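You operate a simulated robot arm through the tools that you are given. There is no shell and no other tool. Be economical: measure what you need, move in short steps, check, and stop when the job is done.

The job below is to be done with a simulated robot arm. You get a single attempt, and the scene is never put back.

## Task
Put the orange tag in the large basin.

The check looks at the end state, three seconds after you hand in, the way a careful person would. Anything else that was tipped, shoved, dropped, spilled or broken makes it a failure.

## Robot
A 7-joint arm with a two-finger parallel gripper, fixed in place. Base frame: the origin is at the foot of the arm, x ahead of it, y to its left, z up; the work surface is at about z = 0. Units: mm, rad, N and s.
With the tool pointing down near the work surface it reaches from about 220 to 580 mm from the base axis. Its first joint turns from -1.152 to 1.152 rad. Payload 2.5 kg.
The tool frame sits at the grasp point between the pads (the TCP): z along the fingers, y along the line on which they close. The tips reach 23 mm beyond it. Largest opening 94 mm; finger width 38, thickness 10; the body of the gripper, 54 by 96 mm, starts 39 mm behind the TCP.
Orientation is told as [roll, pitch, yaw] about the base's x, y, z axes, in that order, counted from this pose: with the fingers straight down and closing along the base's y, the tool's x points along the base's -x, its y along +y and its z along -z.

## Interface
- The arm moves only by the tool move_arm. Its argument "targets" is a list of rows, each a list of 7 numbers: the shift along the tool's x, y, z in mm, then the turn, a rotation vector about the tool's x, y, z in rad, then the finger opening in mm, from 0 to 94. In form: [[tx, ty, tz, wx, wy, wz, hand], ...]. A call has 1 to 20 rows; each row shifts and turns the commanded pose from where the row before left it, along the tool's axes as they then stand. A row lasts 0.2 s, in which the tool goes at most 50 mm and 0.15 rad; a call with a longer step from one row to the next is refused whole, and so is a gripper value outside its range. A pose out of reach is approached as far as the arm can. The call stops where the force on the tool passes 40 N (or 10 N more than at its start, if that is more) or the arm is blocked; 0.2 s more then pass. Each finger travels about 108 mm/s and halts on what it meets, pressing with about 24 N; the grip force reading is that of the motor and also rises with nothing between the fingers. The clock runs only during rows and for 0.2 s after the last one: add rows that do not move to give the fingers time. The reply holds the time, the measured pose of the TCP, the force on the tool along the base axes, the opening and the grip force, in the units named above and with some noise, and new pictures: "views" is both (left out), scene, wrist or none.
- Cameras (640 x 400 px; columns grow to the right, rows downward): "scene" is fixed at [116.7, -402, 551.6]; the picture's right is [0.85, -0.52, 0.00], its down [-0.26, -0.42, -0.87] and it looks along [0.46, 0.74, -0.50] (base axes); focal length 257 px, centre (320, 200). "wrist" rides on the gripper at [-39, 0, -44] in the tool frame; the picture's right is [0.00, -1.00, 0.00], its down [0.97, 0.00, -0.24] and it looks along [0.24, 0.00, 0.97] (tool axes); focal length 218 px, centre (320, 200). There is no depth. A picture from a camera that has moved, and an enlarged one, comes with that camera's place and axes in the base frame and with its lens.
- inspect(camera, box): a new picture of the part [left, top, right, bottom] of that camera's present view, enlarged. The clock stands still meanwhile.
- close_job(): hands the job in; it is judged then, once.

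Go step by step. Nothing tells you positions but the pictures and the camera data: compare them with the known pose of the tool, close in by small moves and look again before you grip or let go. The budget is 90 turns and 170 pictures, counting those below and the enlarged ones. Unless the task says otherwise, let go and move clear before handing in, and close with one line.

The tools are called after ">>>" by a JSON object that holds its "method" and its "body". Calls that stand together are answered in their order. move_arm: Moves the arm, as the interface text tells. Its arguments: {"type":"object","properties":{"targets":{"type":"array","items":{"type":"array","items":{"type":"number"}}},"views":{"type":"string","enum":["both","scene","wrist","none"]}},"required":["targets"]} The other tools are called the same way: inspect (camera, box) takes an enlarged picture of a part of a camera's view; close_job () hands the job in.

At the start:

```text
clock: 0.0
position: [396.2, 63.3, 462.5]
tcp_rot: [0.002, 0.0, -0.002]
contact_force: [-0.1, 0.7, -0.4]
opening: 94.0
gripper_force: 0.0
```

scene: 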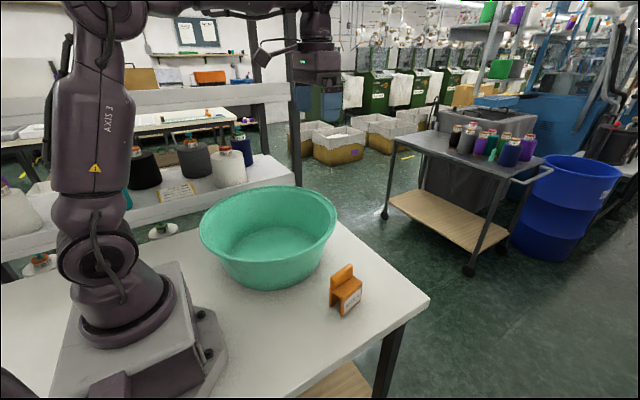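
wrist: 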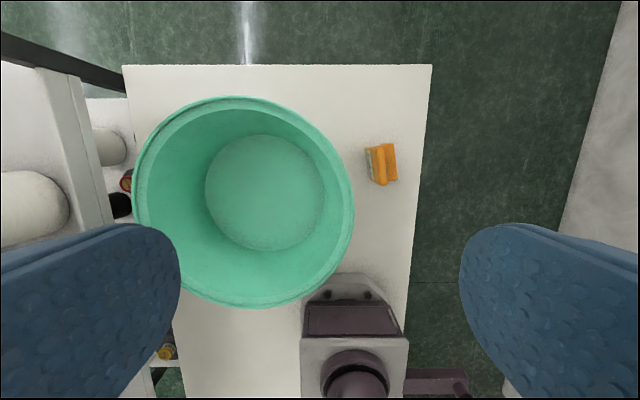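

The orange tag stands on the table at roughly (400, -65), and the large green basin is to its left. I'll look closer at both.

>>> {"method": "inspect", "body": {"camera": "scene", "box": [306, 250, 386, 330]}}

>>> {"method": "inspect", "body": {"camera": "wrist", "box": [340, 125, 420, 205]}}

```text
5.00 times, centred on (346, 290) of scene
camera zoom: at [116.7, -402.0, 551.6], right [0.85, -0.52, 0.0], down [-0.26, -0.42, -0.87], along [0.46, 0.74, -0.5], focal length 1285 px, centre (190, -250)
```

zoom: 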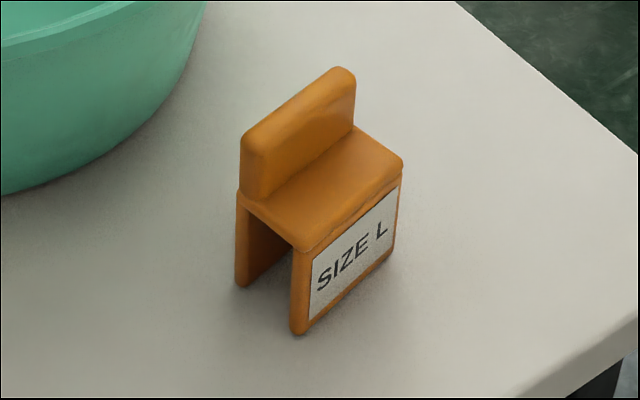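

```text
5.00 times, centred on (380, 165) of wrist
camera zoom: at [433.6, 63.3, 507.3], right [0.0, -1.0, 0.0], down [-0.97, 0.0, 0.24], along [-0.24, 0.0, -0.97], focal length 1091 px, centre (20, 375)
```

zoom: 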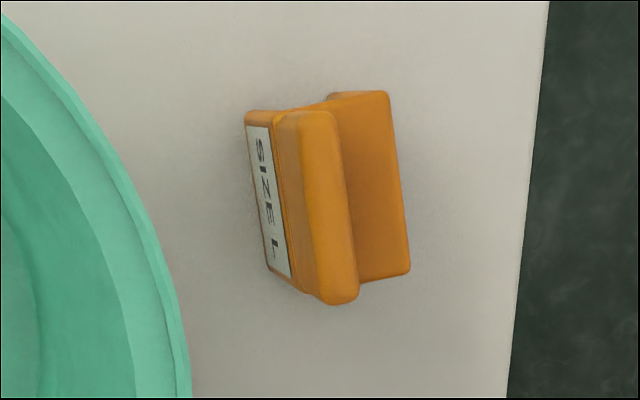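

The tag is an inverted-U block with a fin on top, and its long axis is about 0.18 rad off x. I'll move above it with the hand turned to match, then look again.

>>> {"method": "move_arm", "body": {"targets": [[0, -27, 40, 0, 0, 0, 94], [0, -27, 40, 0, 0, 0, 94], [0, -27, 40, 0, 0, 0, 94], [0, -27, 40, 0, 0, 0, 80], [0, -27, 40, 0, 0, 0, 70], [-2, 0, 12, 0, 0, -0.09, 70], [0, 0, 0, 0, 0, -0.09, 70], [0, 0, 0, 0, 0, 0, 70]]}}

```text
clock: 1.8
position: [395.2, -70.2, 249.4]
tcp_rot: [0.003, -0.001, 0.179]
contact_force: [0.1, 0.1, -0.6]
opening: 70.1
gripper_force: 0.1
camera wrist: at [432.7, -64.3, 294.3], right [0.18, -0.98, 0.0], down [-0.96, -0.17, 0.24], along [-0.24, -0.04, -0.97], focal length 218 px, centre (320, 200)
```

scene: 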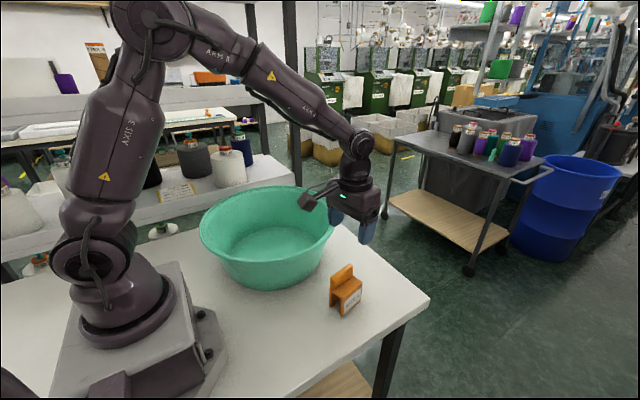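
wrist: 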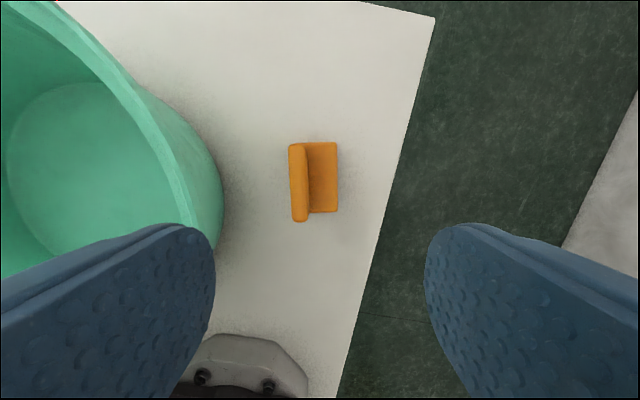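

The hand lines up with the tag, which sits about 5 mm toward the hand's +y. I'll open a bit, correct that, lower to about 120 mm and check.

>>> {"method": "move_arm", "body": {"targets": [[-2, 5, 40, 0, 0, 0, 80], [0, 0, 45, 0, 0, 0, 80], [0, 0, 44, 0, 0, 0, 80], [0, 0, 0, 0, 0, 0, 80]]}}

>>> {"method": "inspect", "body": {"camera": "scene", "box": [270, 180, 430, 340]}}

```text
clock: 2.8
position: [395.4, -64.6, 118.1]
tcp_rot: [0.001, 0.0, 0.178]
contact_force: [-0.6, 0.8, 0.1]
opening: 80.1
gripper_force: 0.0
camera wrist: at [431.7, -58.4, 162.6], right [0.18, -0.98, 0.0], down [-0.96, -0.17, 0.24], along [-0.24, -0.04, -0.97], focal length 218 px, centre (320, 200)
```

scene: 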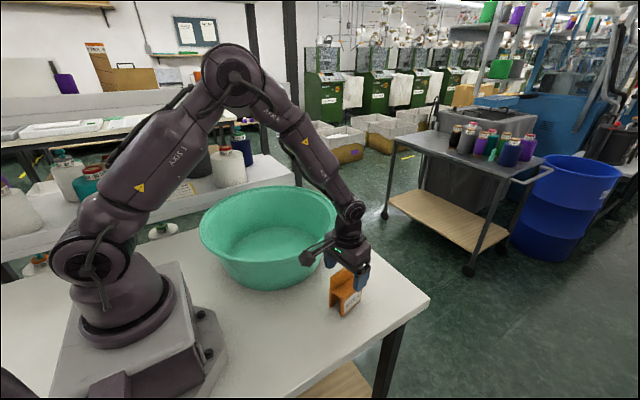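
wrist: 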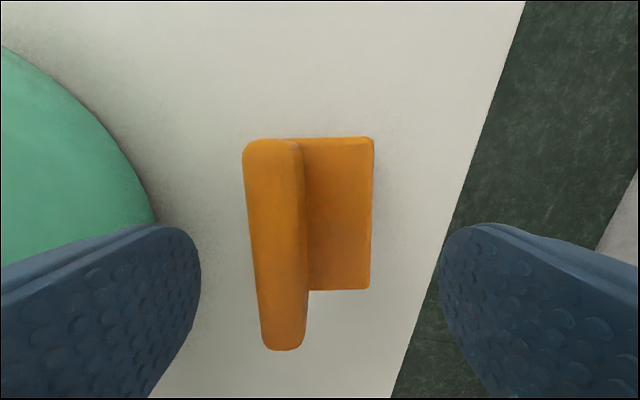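

```text
2.50 times, centred on (350, 260) of scene
camera zoom: at [116.7, -402.0, 551.6], right [0.85, -0.52, 0.0], down [-0.26, -0.42, -0.87], along [0.46, 0.74, -0.5], focal length 642 px, centre (245, 50)
```

zoom: 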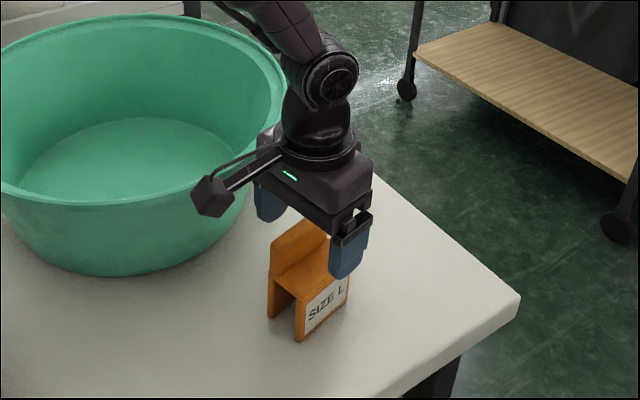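

The tag is larger than I first thought: about 72 long and 48 wide, ledge about 58 high and fin top about 95. Its 18 mm fin is centred about 14 mm toward the hand's +y, so I'll grip the fin; first I'll centre over it and narrow the opening.

>>> {"method": "move_arm", "body": {"targets": [[-2, 14, 0, 0, 0, 0, 80], [0, 0, 0, 0, 0, 0, 50], [0, 0, 0, 0, 0, 0, 50]]}}

>>> {"method": "inspect", "body": {"camera": "scene", "box": [290, 220, 410, 320]}}

```text
clock: 3.6
position: [394.7, -51.5, 120.4]
tcp_rot: [0.001, -0.001, 0.178]
contact_force: [-0.2, 0.5, -0.6]
opening: 49.9
gripper_force: 0.1
camera wrist: at [432.2, -45.1, 164.4], right [0.18, -0.98, 0.0], down [-0.96, -0.17, 0.24], along [-0.24, -0.04, -0.97], focal length 218 px, centre (320, 200)
```

scene: 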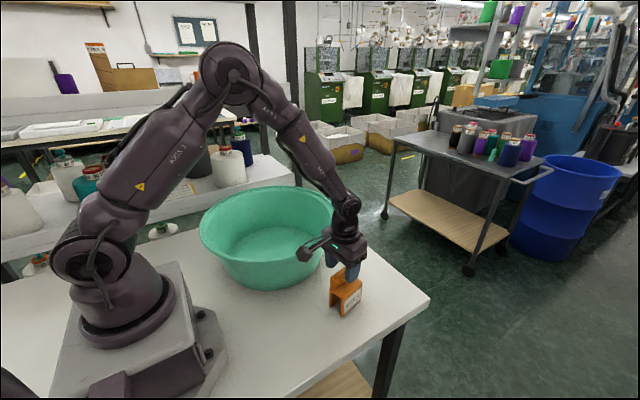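
wrist: 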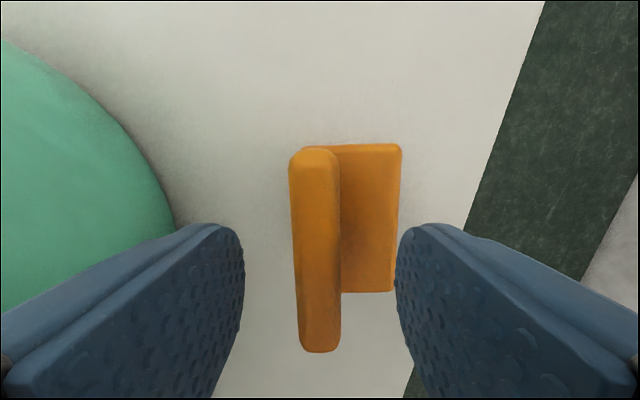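

```text
4.00 times, centred on (350, 270) of scene
camera zoom: at [116.7, -402.0, 551.6], right [0.85, -0.52, 0.0], down [-0.26, -0.42, -0.87], along [0.46, 0.74, -0.5], focal length 1028 px, centre (200, -80)
```

zoom: 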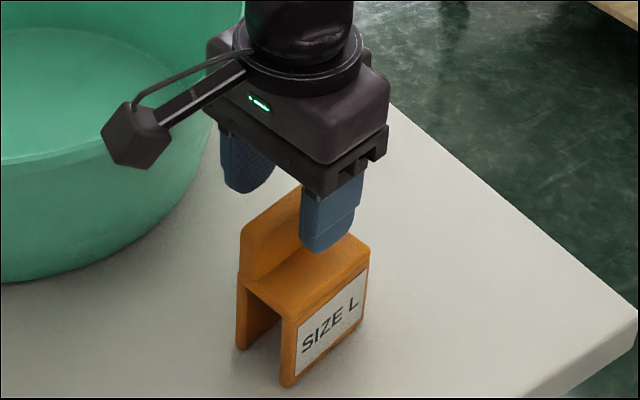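

The fin is now centred between the pads. I'll go down so the tips stay just above the ledge, and look before closing.

>>> {"method": "move_arm", "body": {"targets": [[0, 1.5, 12, 0, 0, 0, 50], [0, 0, 12, 0, 0, 0, 50], [0, 0, 8, 0, 0, 0, 50], [0, 0, 0, 0, 0, 0, 50]]}}

>>> {"method": "inspect", "body": {"camera": "scene", "box": [290, 220, 410, 320]}}

```text
clock: 4.6
position: [398.4, -49.7, 91.1]
tcp_rot: [-0.002, -0.003, 0.178]
contact_force: [-11.3, 0.0, 35.1]
opening: 49.4
gripper_force: 0.1
camera wrist: at [435.3, -44.1, 136.1], right [0.18, -0.98, 0.0], down [-0.96, -0.17, 0.24], along [-0.23, -0.04, -0.97], focal length 218 px, centre (320, 200)
```

scene: 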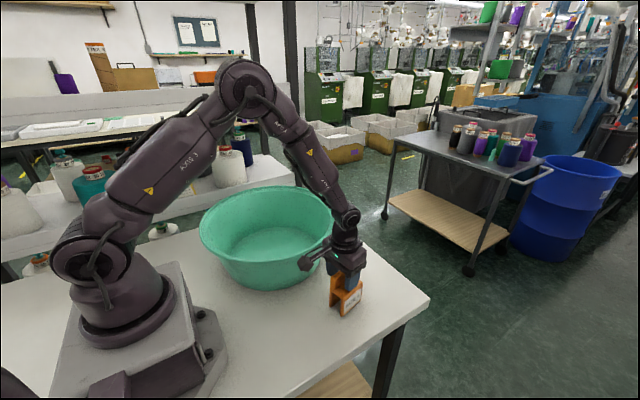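
wrist: 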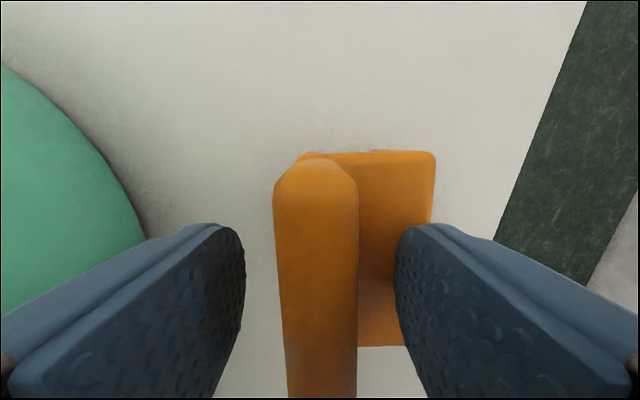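

```text
4.00 times, centred on (350, 270) of scene
camera zoom: at [116.6, -401.9, 551.7], right [0.85, -0.52, 0.0], down [-0.26, -0.42, -0.87], along [0.46, 0.74, -0.5], focal length 1028 px, centre (200, -80)
```

zoom: 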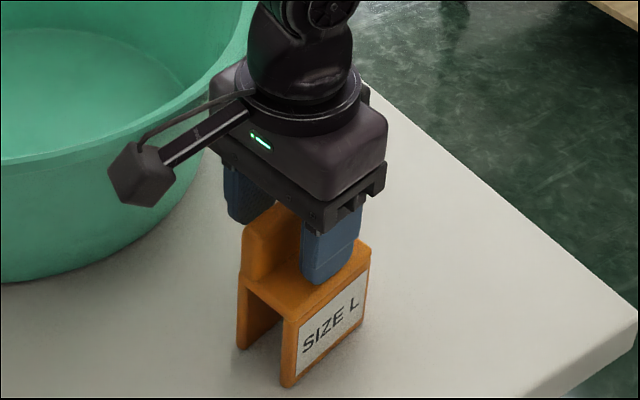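

The tips touched the ledge at about z 68, so I'll back up a few mm and close on the fin.

>>> {"method": "move_arm", "body": {"targets": [[0, 0, -6, 0, 0, 0, 50], [0, 0, 0, 0, 0, 0, 50]], "views": "none"}}

```text
clock: 5.2
position: [397.7, -49.4, 95.4]
tcp_rot: [0.001, -0.001, 0.18]
contact_force: [0.2, -0.9, -0.8]
opening: 49.7
gripper_force: 0.1
```

>>> {"method": "move_arm", "body": {"targets": [[0, 0, 0, 0, 0, 0, 30], [0, 0, 0, 0, 0, 0, 10], [0, 0, 0, 0, 0, 0, 5], [0, 0, 0, 0, 0, 0, 5]]}}

>>> {"method": "inspect", "body": {"camera": "scene", "box": [290, 220, 410, 320]}}

```text
clock: 6.2
position: [396.7, -48.5, 95.1]
tcp_rot: [0.002, -0.001, 0.178]
contact_force: [0.3, 0.4, -0.6]
opening: 15.3
gripper_force: 24.2
camera wrist: at [434.8, -43.5, 139.8], right [0.18, -0.98, 0.0], down [-0.96, -0.17, 0.24], along [-0.24, -0.04, -0.97], focal length 218 px, centre (320, 200)
```

scene: 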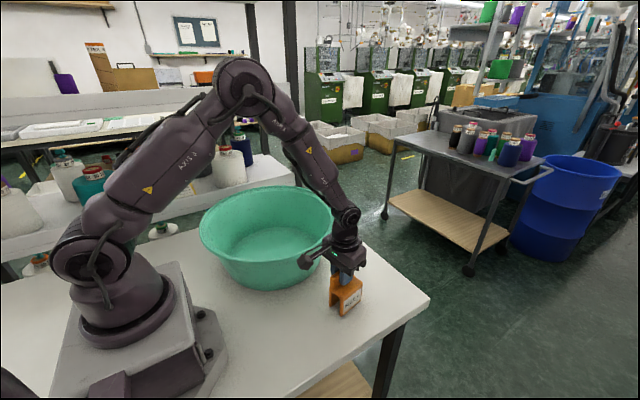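
wrist: 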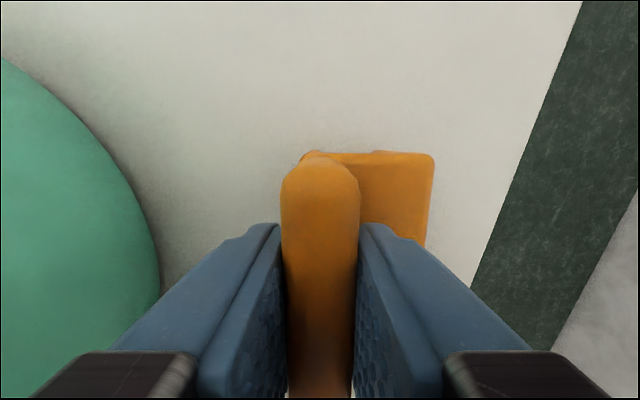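

```text
4.00 times, centred on (350, 270) of scene
camera zoom: at [116.7, -402.0, 551.6], right [0.85, -0.52, 0.0], down [-0.26, -0.42, -0.87], along [0.46, 0.74, -0.5], focal length 1028 px, centre (200, -80)
```

zoom: 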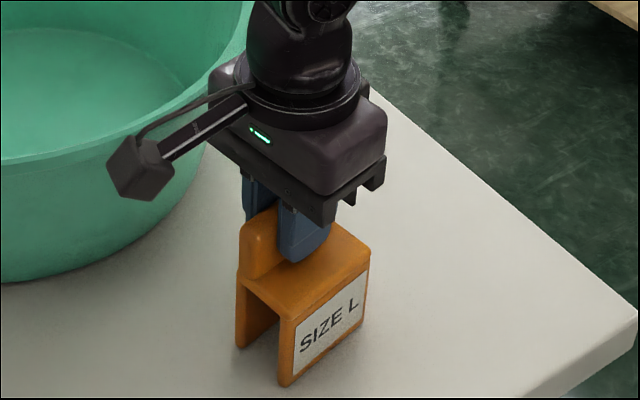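

The fin is held at a 15 mm opening. Next is a short straight lift to test the grip.

>>> {"method": "move_arm", "body": {"targets": [[0, 0, -8, 0, 0, 0, 5], [0, 0, -12, 0, 0, 0, 5], [0, 0, -20, 0, 0, 0, 5], [0, 0, -25, 0, 0, 0, 5], [0, 0, 0, 0, 0, 0, 5]]}}

>>> {"method": "inspect", "body": {"camera": "scene", "box": [290, 200, 410, 300]}}

```text
clock: 7.4
position: [397.0, -52.6, 161.6]
tcp_rot: [0.002, 0.001, 0.18]
contact_force: [-0.3, 0.4, -0.2]
opening: 15.5
gripper_force: 24.1
camera wrist: at [434.5, -45.8, 206.5], right [0.18, -0.98, 0.0], down [-0.96, -0.17, 0.24], along [-0.24, -0.04, -0.97], focal length 218 px, centre (320, 200)
```

scene: 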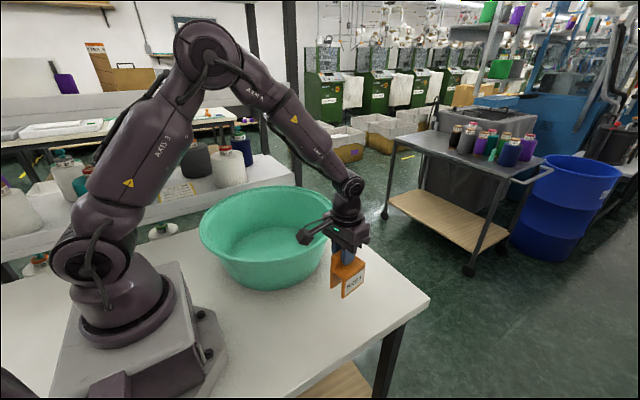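
wrist: 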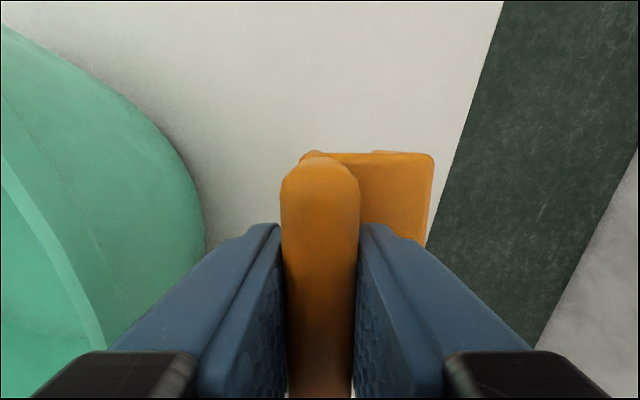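

```text
4.00 times, centred on (350, 250) of scene
camera zoom: at [116.7, -402.0, 551.6], right [0.85, -0.52, 0.0], down [-0.26, -0.42, -0.87], along [0.46, 0.74, -0.5], focal length 1028 px, centre (200, 0)
```

zoom: 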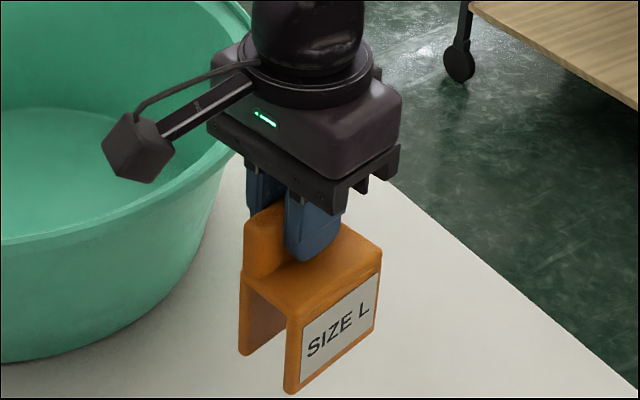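

The tag lifts cleanly and hangs level. I'll raise it well above the rim and carry it over the middle of the basin, at about (320, 195).

>>> {"method": "move_arm", "body": {"targets": [[0, 0, -25, 0, 0, 0, 5], [0, 0, -30, 0, 0, 0, 5], [0, 0, -30, 0, 0, 0, 5], [0, 0, -30, 0, 0, 0, 5], [0, 0, -20, 0, 0, 0, 5], [2, 16, 0, 0, 0, 0, 5], [4, 30, 0, 0, 0, 0, 5], [4, 32, 0, 0, 0, 0, 5], [4, 32, 0, 0, 0, 0, 5], [4, 32, 0, 0, 0, 0, 5], [4, 32, 0, 0, 0, 0, 5], [4, 32, 0, 0, 0, 0, 5], [4, 32, 0, 0, 0, 0, 5], [1, 18, 0, 0, 0, 0, 5], [0, 0, 0, 0, 0, 0, 5], [0, 0, 0, 0, 0, 0, 5]]}}

```text
clock: 10.8
position: [322.5, 196.3, 295.3]
tcp_rot: [0.0, -0.001, 0.178]
contact_force: [-0.5, 0.1, -0.9]
opening: 15.3
gripper_force: 24.2
camera wrist: at [359.4, 202.4, 339.4], right [0.18, -0.98, 0.0], down [-0.96, -0.17, 0.24], along [-0.24, -0.04, -0.97], focal length 218 px, centre (320, 200)
```

scene: 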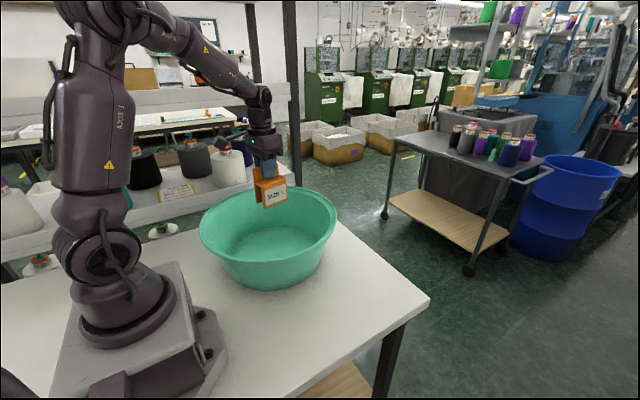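
wrist: 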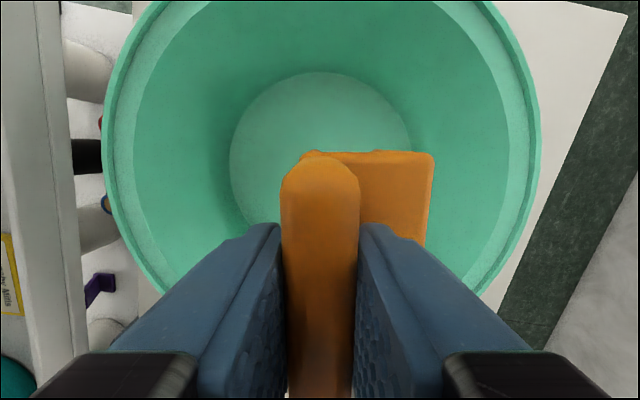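

The tag is over the middle of the basin's floor with plenty of clearance. I'll lower it, slowing near the bottom.

>>> {"method": "move_arm", "body": {"targets": [[0, 5, 20, 0, 0, 0, 5], [0, 5, 30, 0, 0, 0, 5], [0, 0, 30, 0, 0, 0, 5], [0, 0, 30, 0, 0, 0, 5], [0, 0, 30, 0, 0, 0, 5], [0, 0, 20, 0, 0, 0, 5], [0, 0, 10, 0, 0, 0, 5], [0, 0, 0, 0, 0, 0, 5]]}}

```text
clock: 12.6
position: [320.9, 205.4, 126.6]
tcp_rot: [0.002, 0.0, 0.181]
contact_force: [0.5, 0.9, -0.5]
opening: 15.3
gripper_force: 24.1
camera wrist: at [359.1, 211.9, 170.5], right [0.18, -0.98, 0.0], down [-0.96, -0.17, 0.24], along [-0.24, -0.04, -0.97], focal length 218 px, centre (320, 200)
```

scene: 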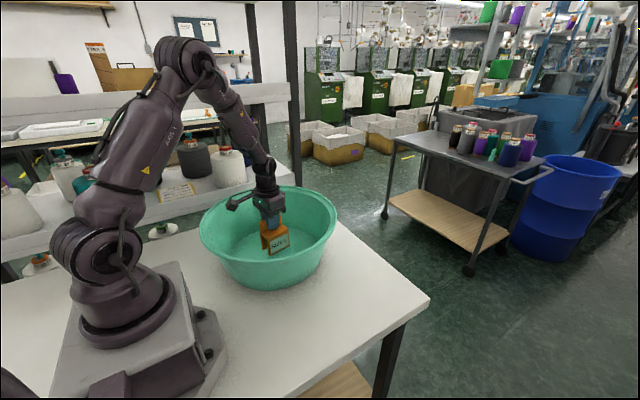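
wrist: 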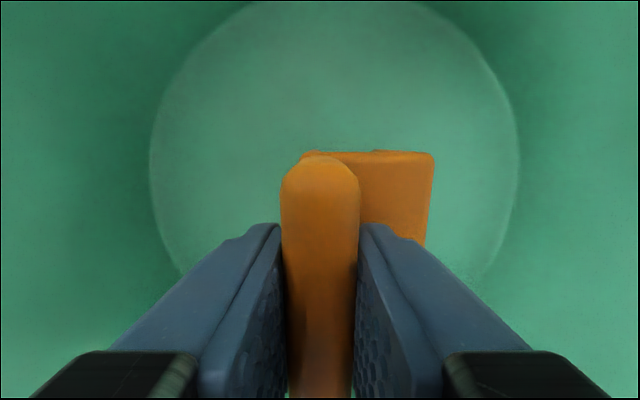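

Still free, with the tag's foot roughly 25 mm above the floor. I'll creep down a few mm at a time until it touches.

>>> {"method": "move_arm", "body": {"targets": [[0, 0, 5, 0, 0, 0, 5], [0, 0, 4, 0, 0, 0, 5], [0, 0, 4, 0, 0, 0, 5], [0, 0, 3, 0, 0, 0, 5], [0, 0, 0, 0, 0, 0, 5]], "views": "none"}}

>>> {"method": "inspect", "body": {"camera": "scene", "box": [220, 180, 340, 290]}}

```text
clock: 13.8
position: [320.4, 206.7, 108.9]
tcp_rot: [0.001, 0.001, 0.178]
contact_force: [1.1, -0.1, -0.2]
opening: 15.3
gripper_force: 24.4
```

```text
3.64 times, centred on (280, 235) of scene
camera zoom: at [116.7, -402.0, 551.6], right [0.85, -0.52, 0.0], down [-0.26, -0.42, -0.87], along [0.46, 0.74, -0.5], focal length 934 px, centre (466, 73)
```

zoom: 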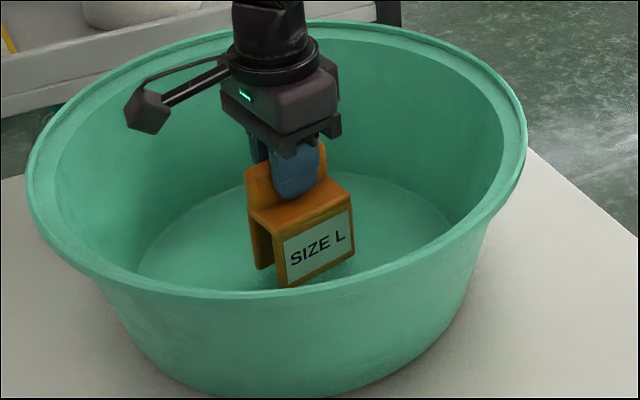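

>>> {"method": "move_arm", "body": {"targets": [[0, 0, 3, 0, 0, 0, 5], [0, 0, 2, 0, 0, 0, 5], [0, 0, 2, 0, 0, 0, 5], [0, 0, 0, 0, 0, 0, 5]], "views": "none"}}

```text
clock: 14.8
position: [320.6, 205.6, 102.3]
tcp_rot: [0.002, 0.0, 0.18]
contact_force: [-0.2, 0.4, 0.6]
opening: 15.2
gripper_force: 24.1
```

No contact yet, so I'll keep creeping down.

>>> {"method": "move_arm", "body": {"targets": [[0, 0, 2, 0, 0, 0, 5], [0, 0, 1.5, 0, 0, 0, 5], [0, 0, 0, 0, 0, 0, 5]], "views": "none"}}

```text
clock: 15.6
position: [321.8, 205.7, 99.0]
tcp_rot: [0.001, -0.003, 0.178]
contact_force: [-2.6, -3.4, 22.4]
opening: 15.5
gripper_force: 23.7
```

The tag is standing on the basin floor. I'll ease the pressure and open the fingers part way.

>>> {"method": "move_arm", "body": {"targets": [[0, 0, -1.5, 0, 0, 0, 10], [0, 0, 0, 0, 0, 0, 25], [0, 0, 0, 0, 0, 0, 45], [0, 0, 0, 0, 0, 0, 45]]}}

>>> {"method": "inspect", "body": {"camera": "scene", "box": [220, 180, 340, 290]}}

```text
clock: 16.6
position: [321.3, 207.2, 101.9]
tcp_rot: [0.0, 0.001, 0.178]
contact_force: [-0.3, -0.8, -0.5]
opening: 45.0
gripper_force: 0.0
camera wrist: at [358.0, 212.9, 145.1], right [0.18, -0.98, 0.0], down [-0.96, -0.17, 0.24], along [-0.24, -0.04, -0.97], focal length 218 px, centre (320, 200)
```

scene: 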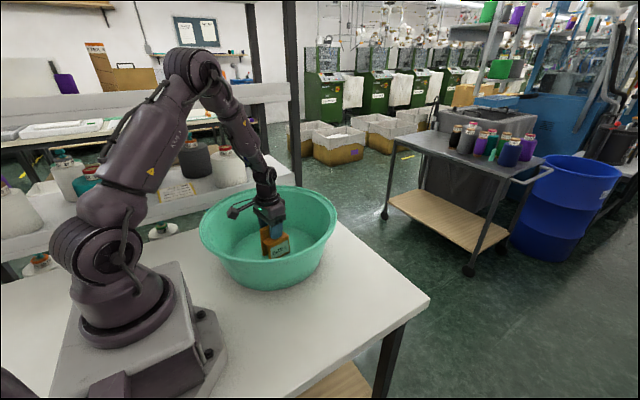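
wrist: 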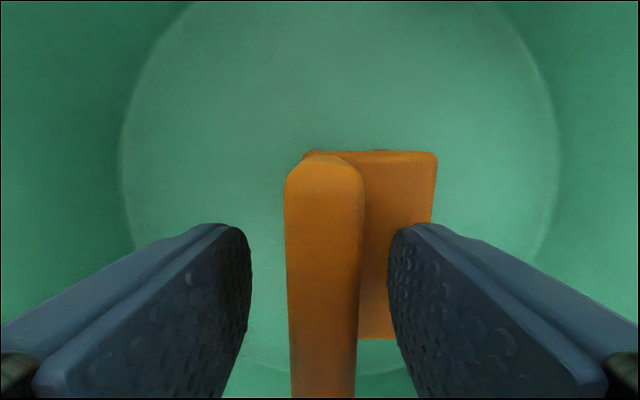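

```text
3.64 times, centred on (280, 235) of scene
camera zoom: at [116.7, -402.0, 551.6], right [0.85, -0.52, 0.0], down [-0.26, -0.42, -0.87], along [0.46, 0.74, -0.5], focal length 934 px, centre (466, 73)
```

zoom: 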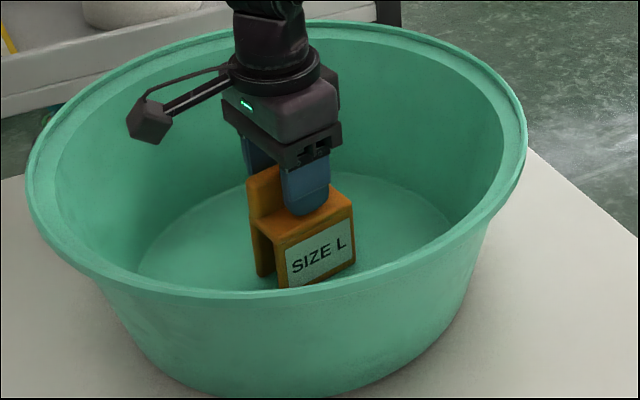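

The tag stands free in the basin, clear of both fingers. I'll rise straight up.

>>> {"method": "move_arm", "body": {"targets": [[0, 0, -10, 0, 0, 0, 45], [0, 0, -25, 0, 0, 0, 45], [0, 0, -35, 0, 0, 0, 45], [0, 0, -40, 0, 0, 0, 45], [0, 0, -40, 0, 0, 0, 45], [0, 0, -40, 0, 0, 0, 45], [0, 0, 0, 0, 0, 0, 45]]}}

```text
clock: 18.2
position: [320.1, 207.7, 292.4]
tcp_rot: [0.002, 0.0, 0.179]
contact_force: [0.0, -0.1, -0.3]
opening: 45.0
gripper_force: 0.1
camera wrist: at [357.3, 213.5, 337.2], right [0.18, -0.98, 0.0], down [-0.96, -0.17, 0.24], along [-0.24, -0.04, -0.97], focal length 218 px, centre (320, 200)
```

scene: 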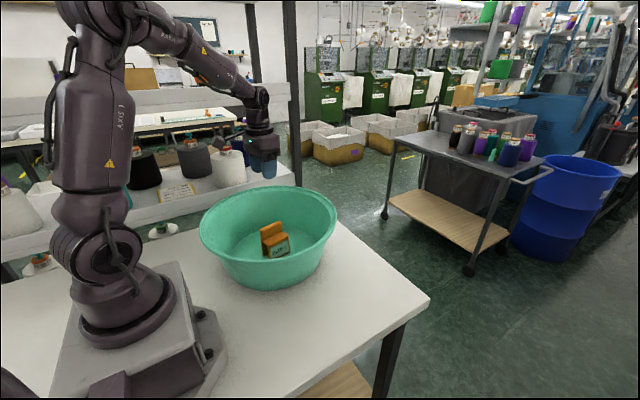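
wrist: 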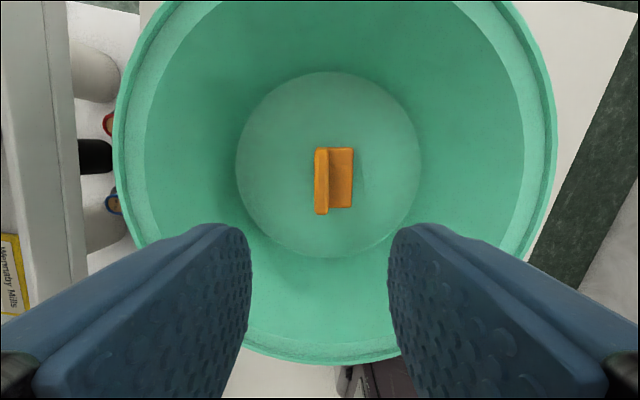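

The tag stands upright in the middle of the basin, the basin has not moved, and the hand is clear, so I'm handing in.

>>> {"method": "close_job", "body": {}}

```text
The job is handed in.
```

The orange tag is standing upright in the large basin, nothing else was disturbed, and the job is handed in.
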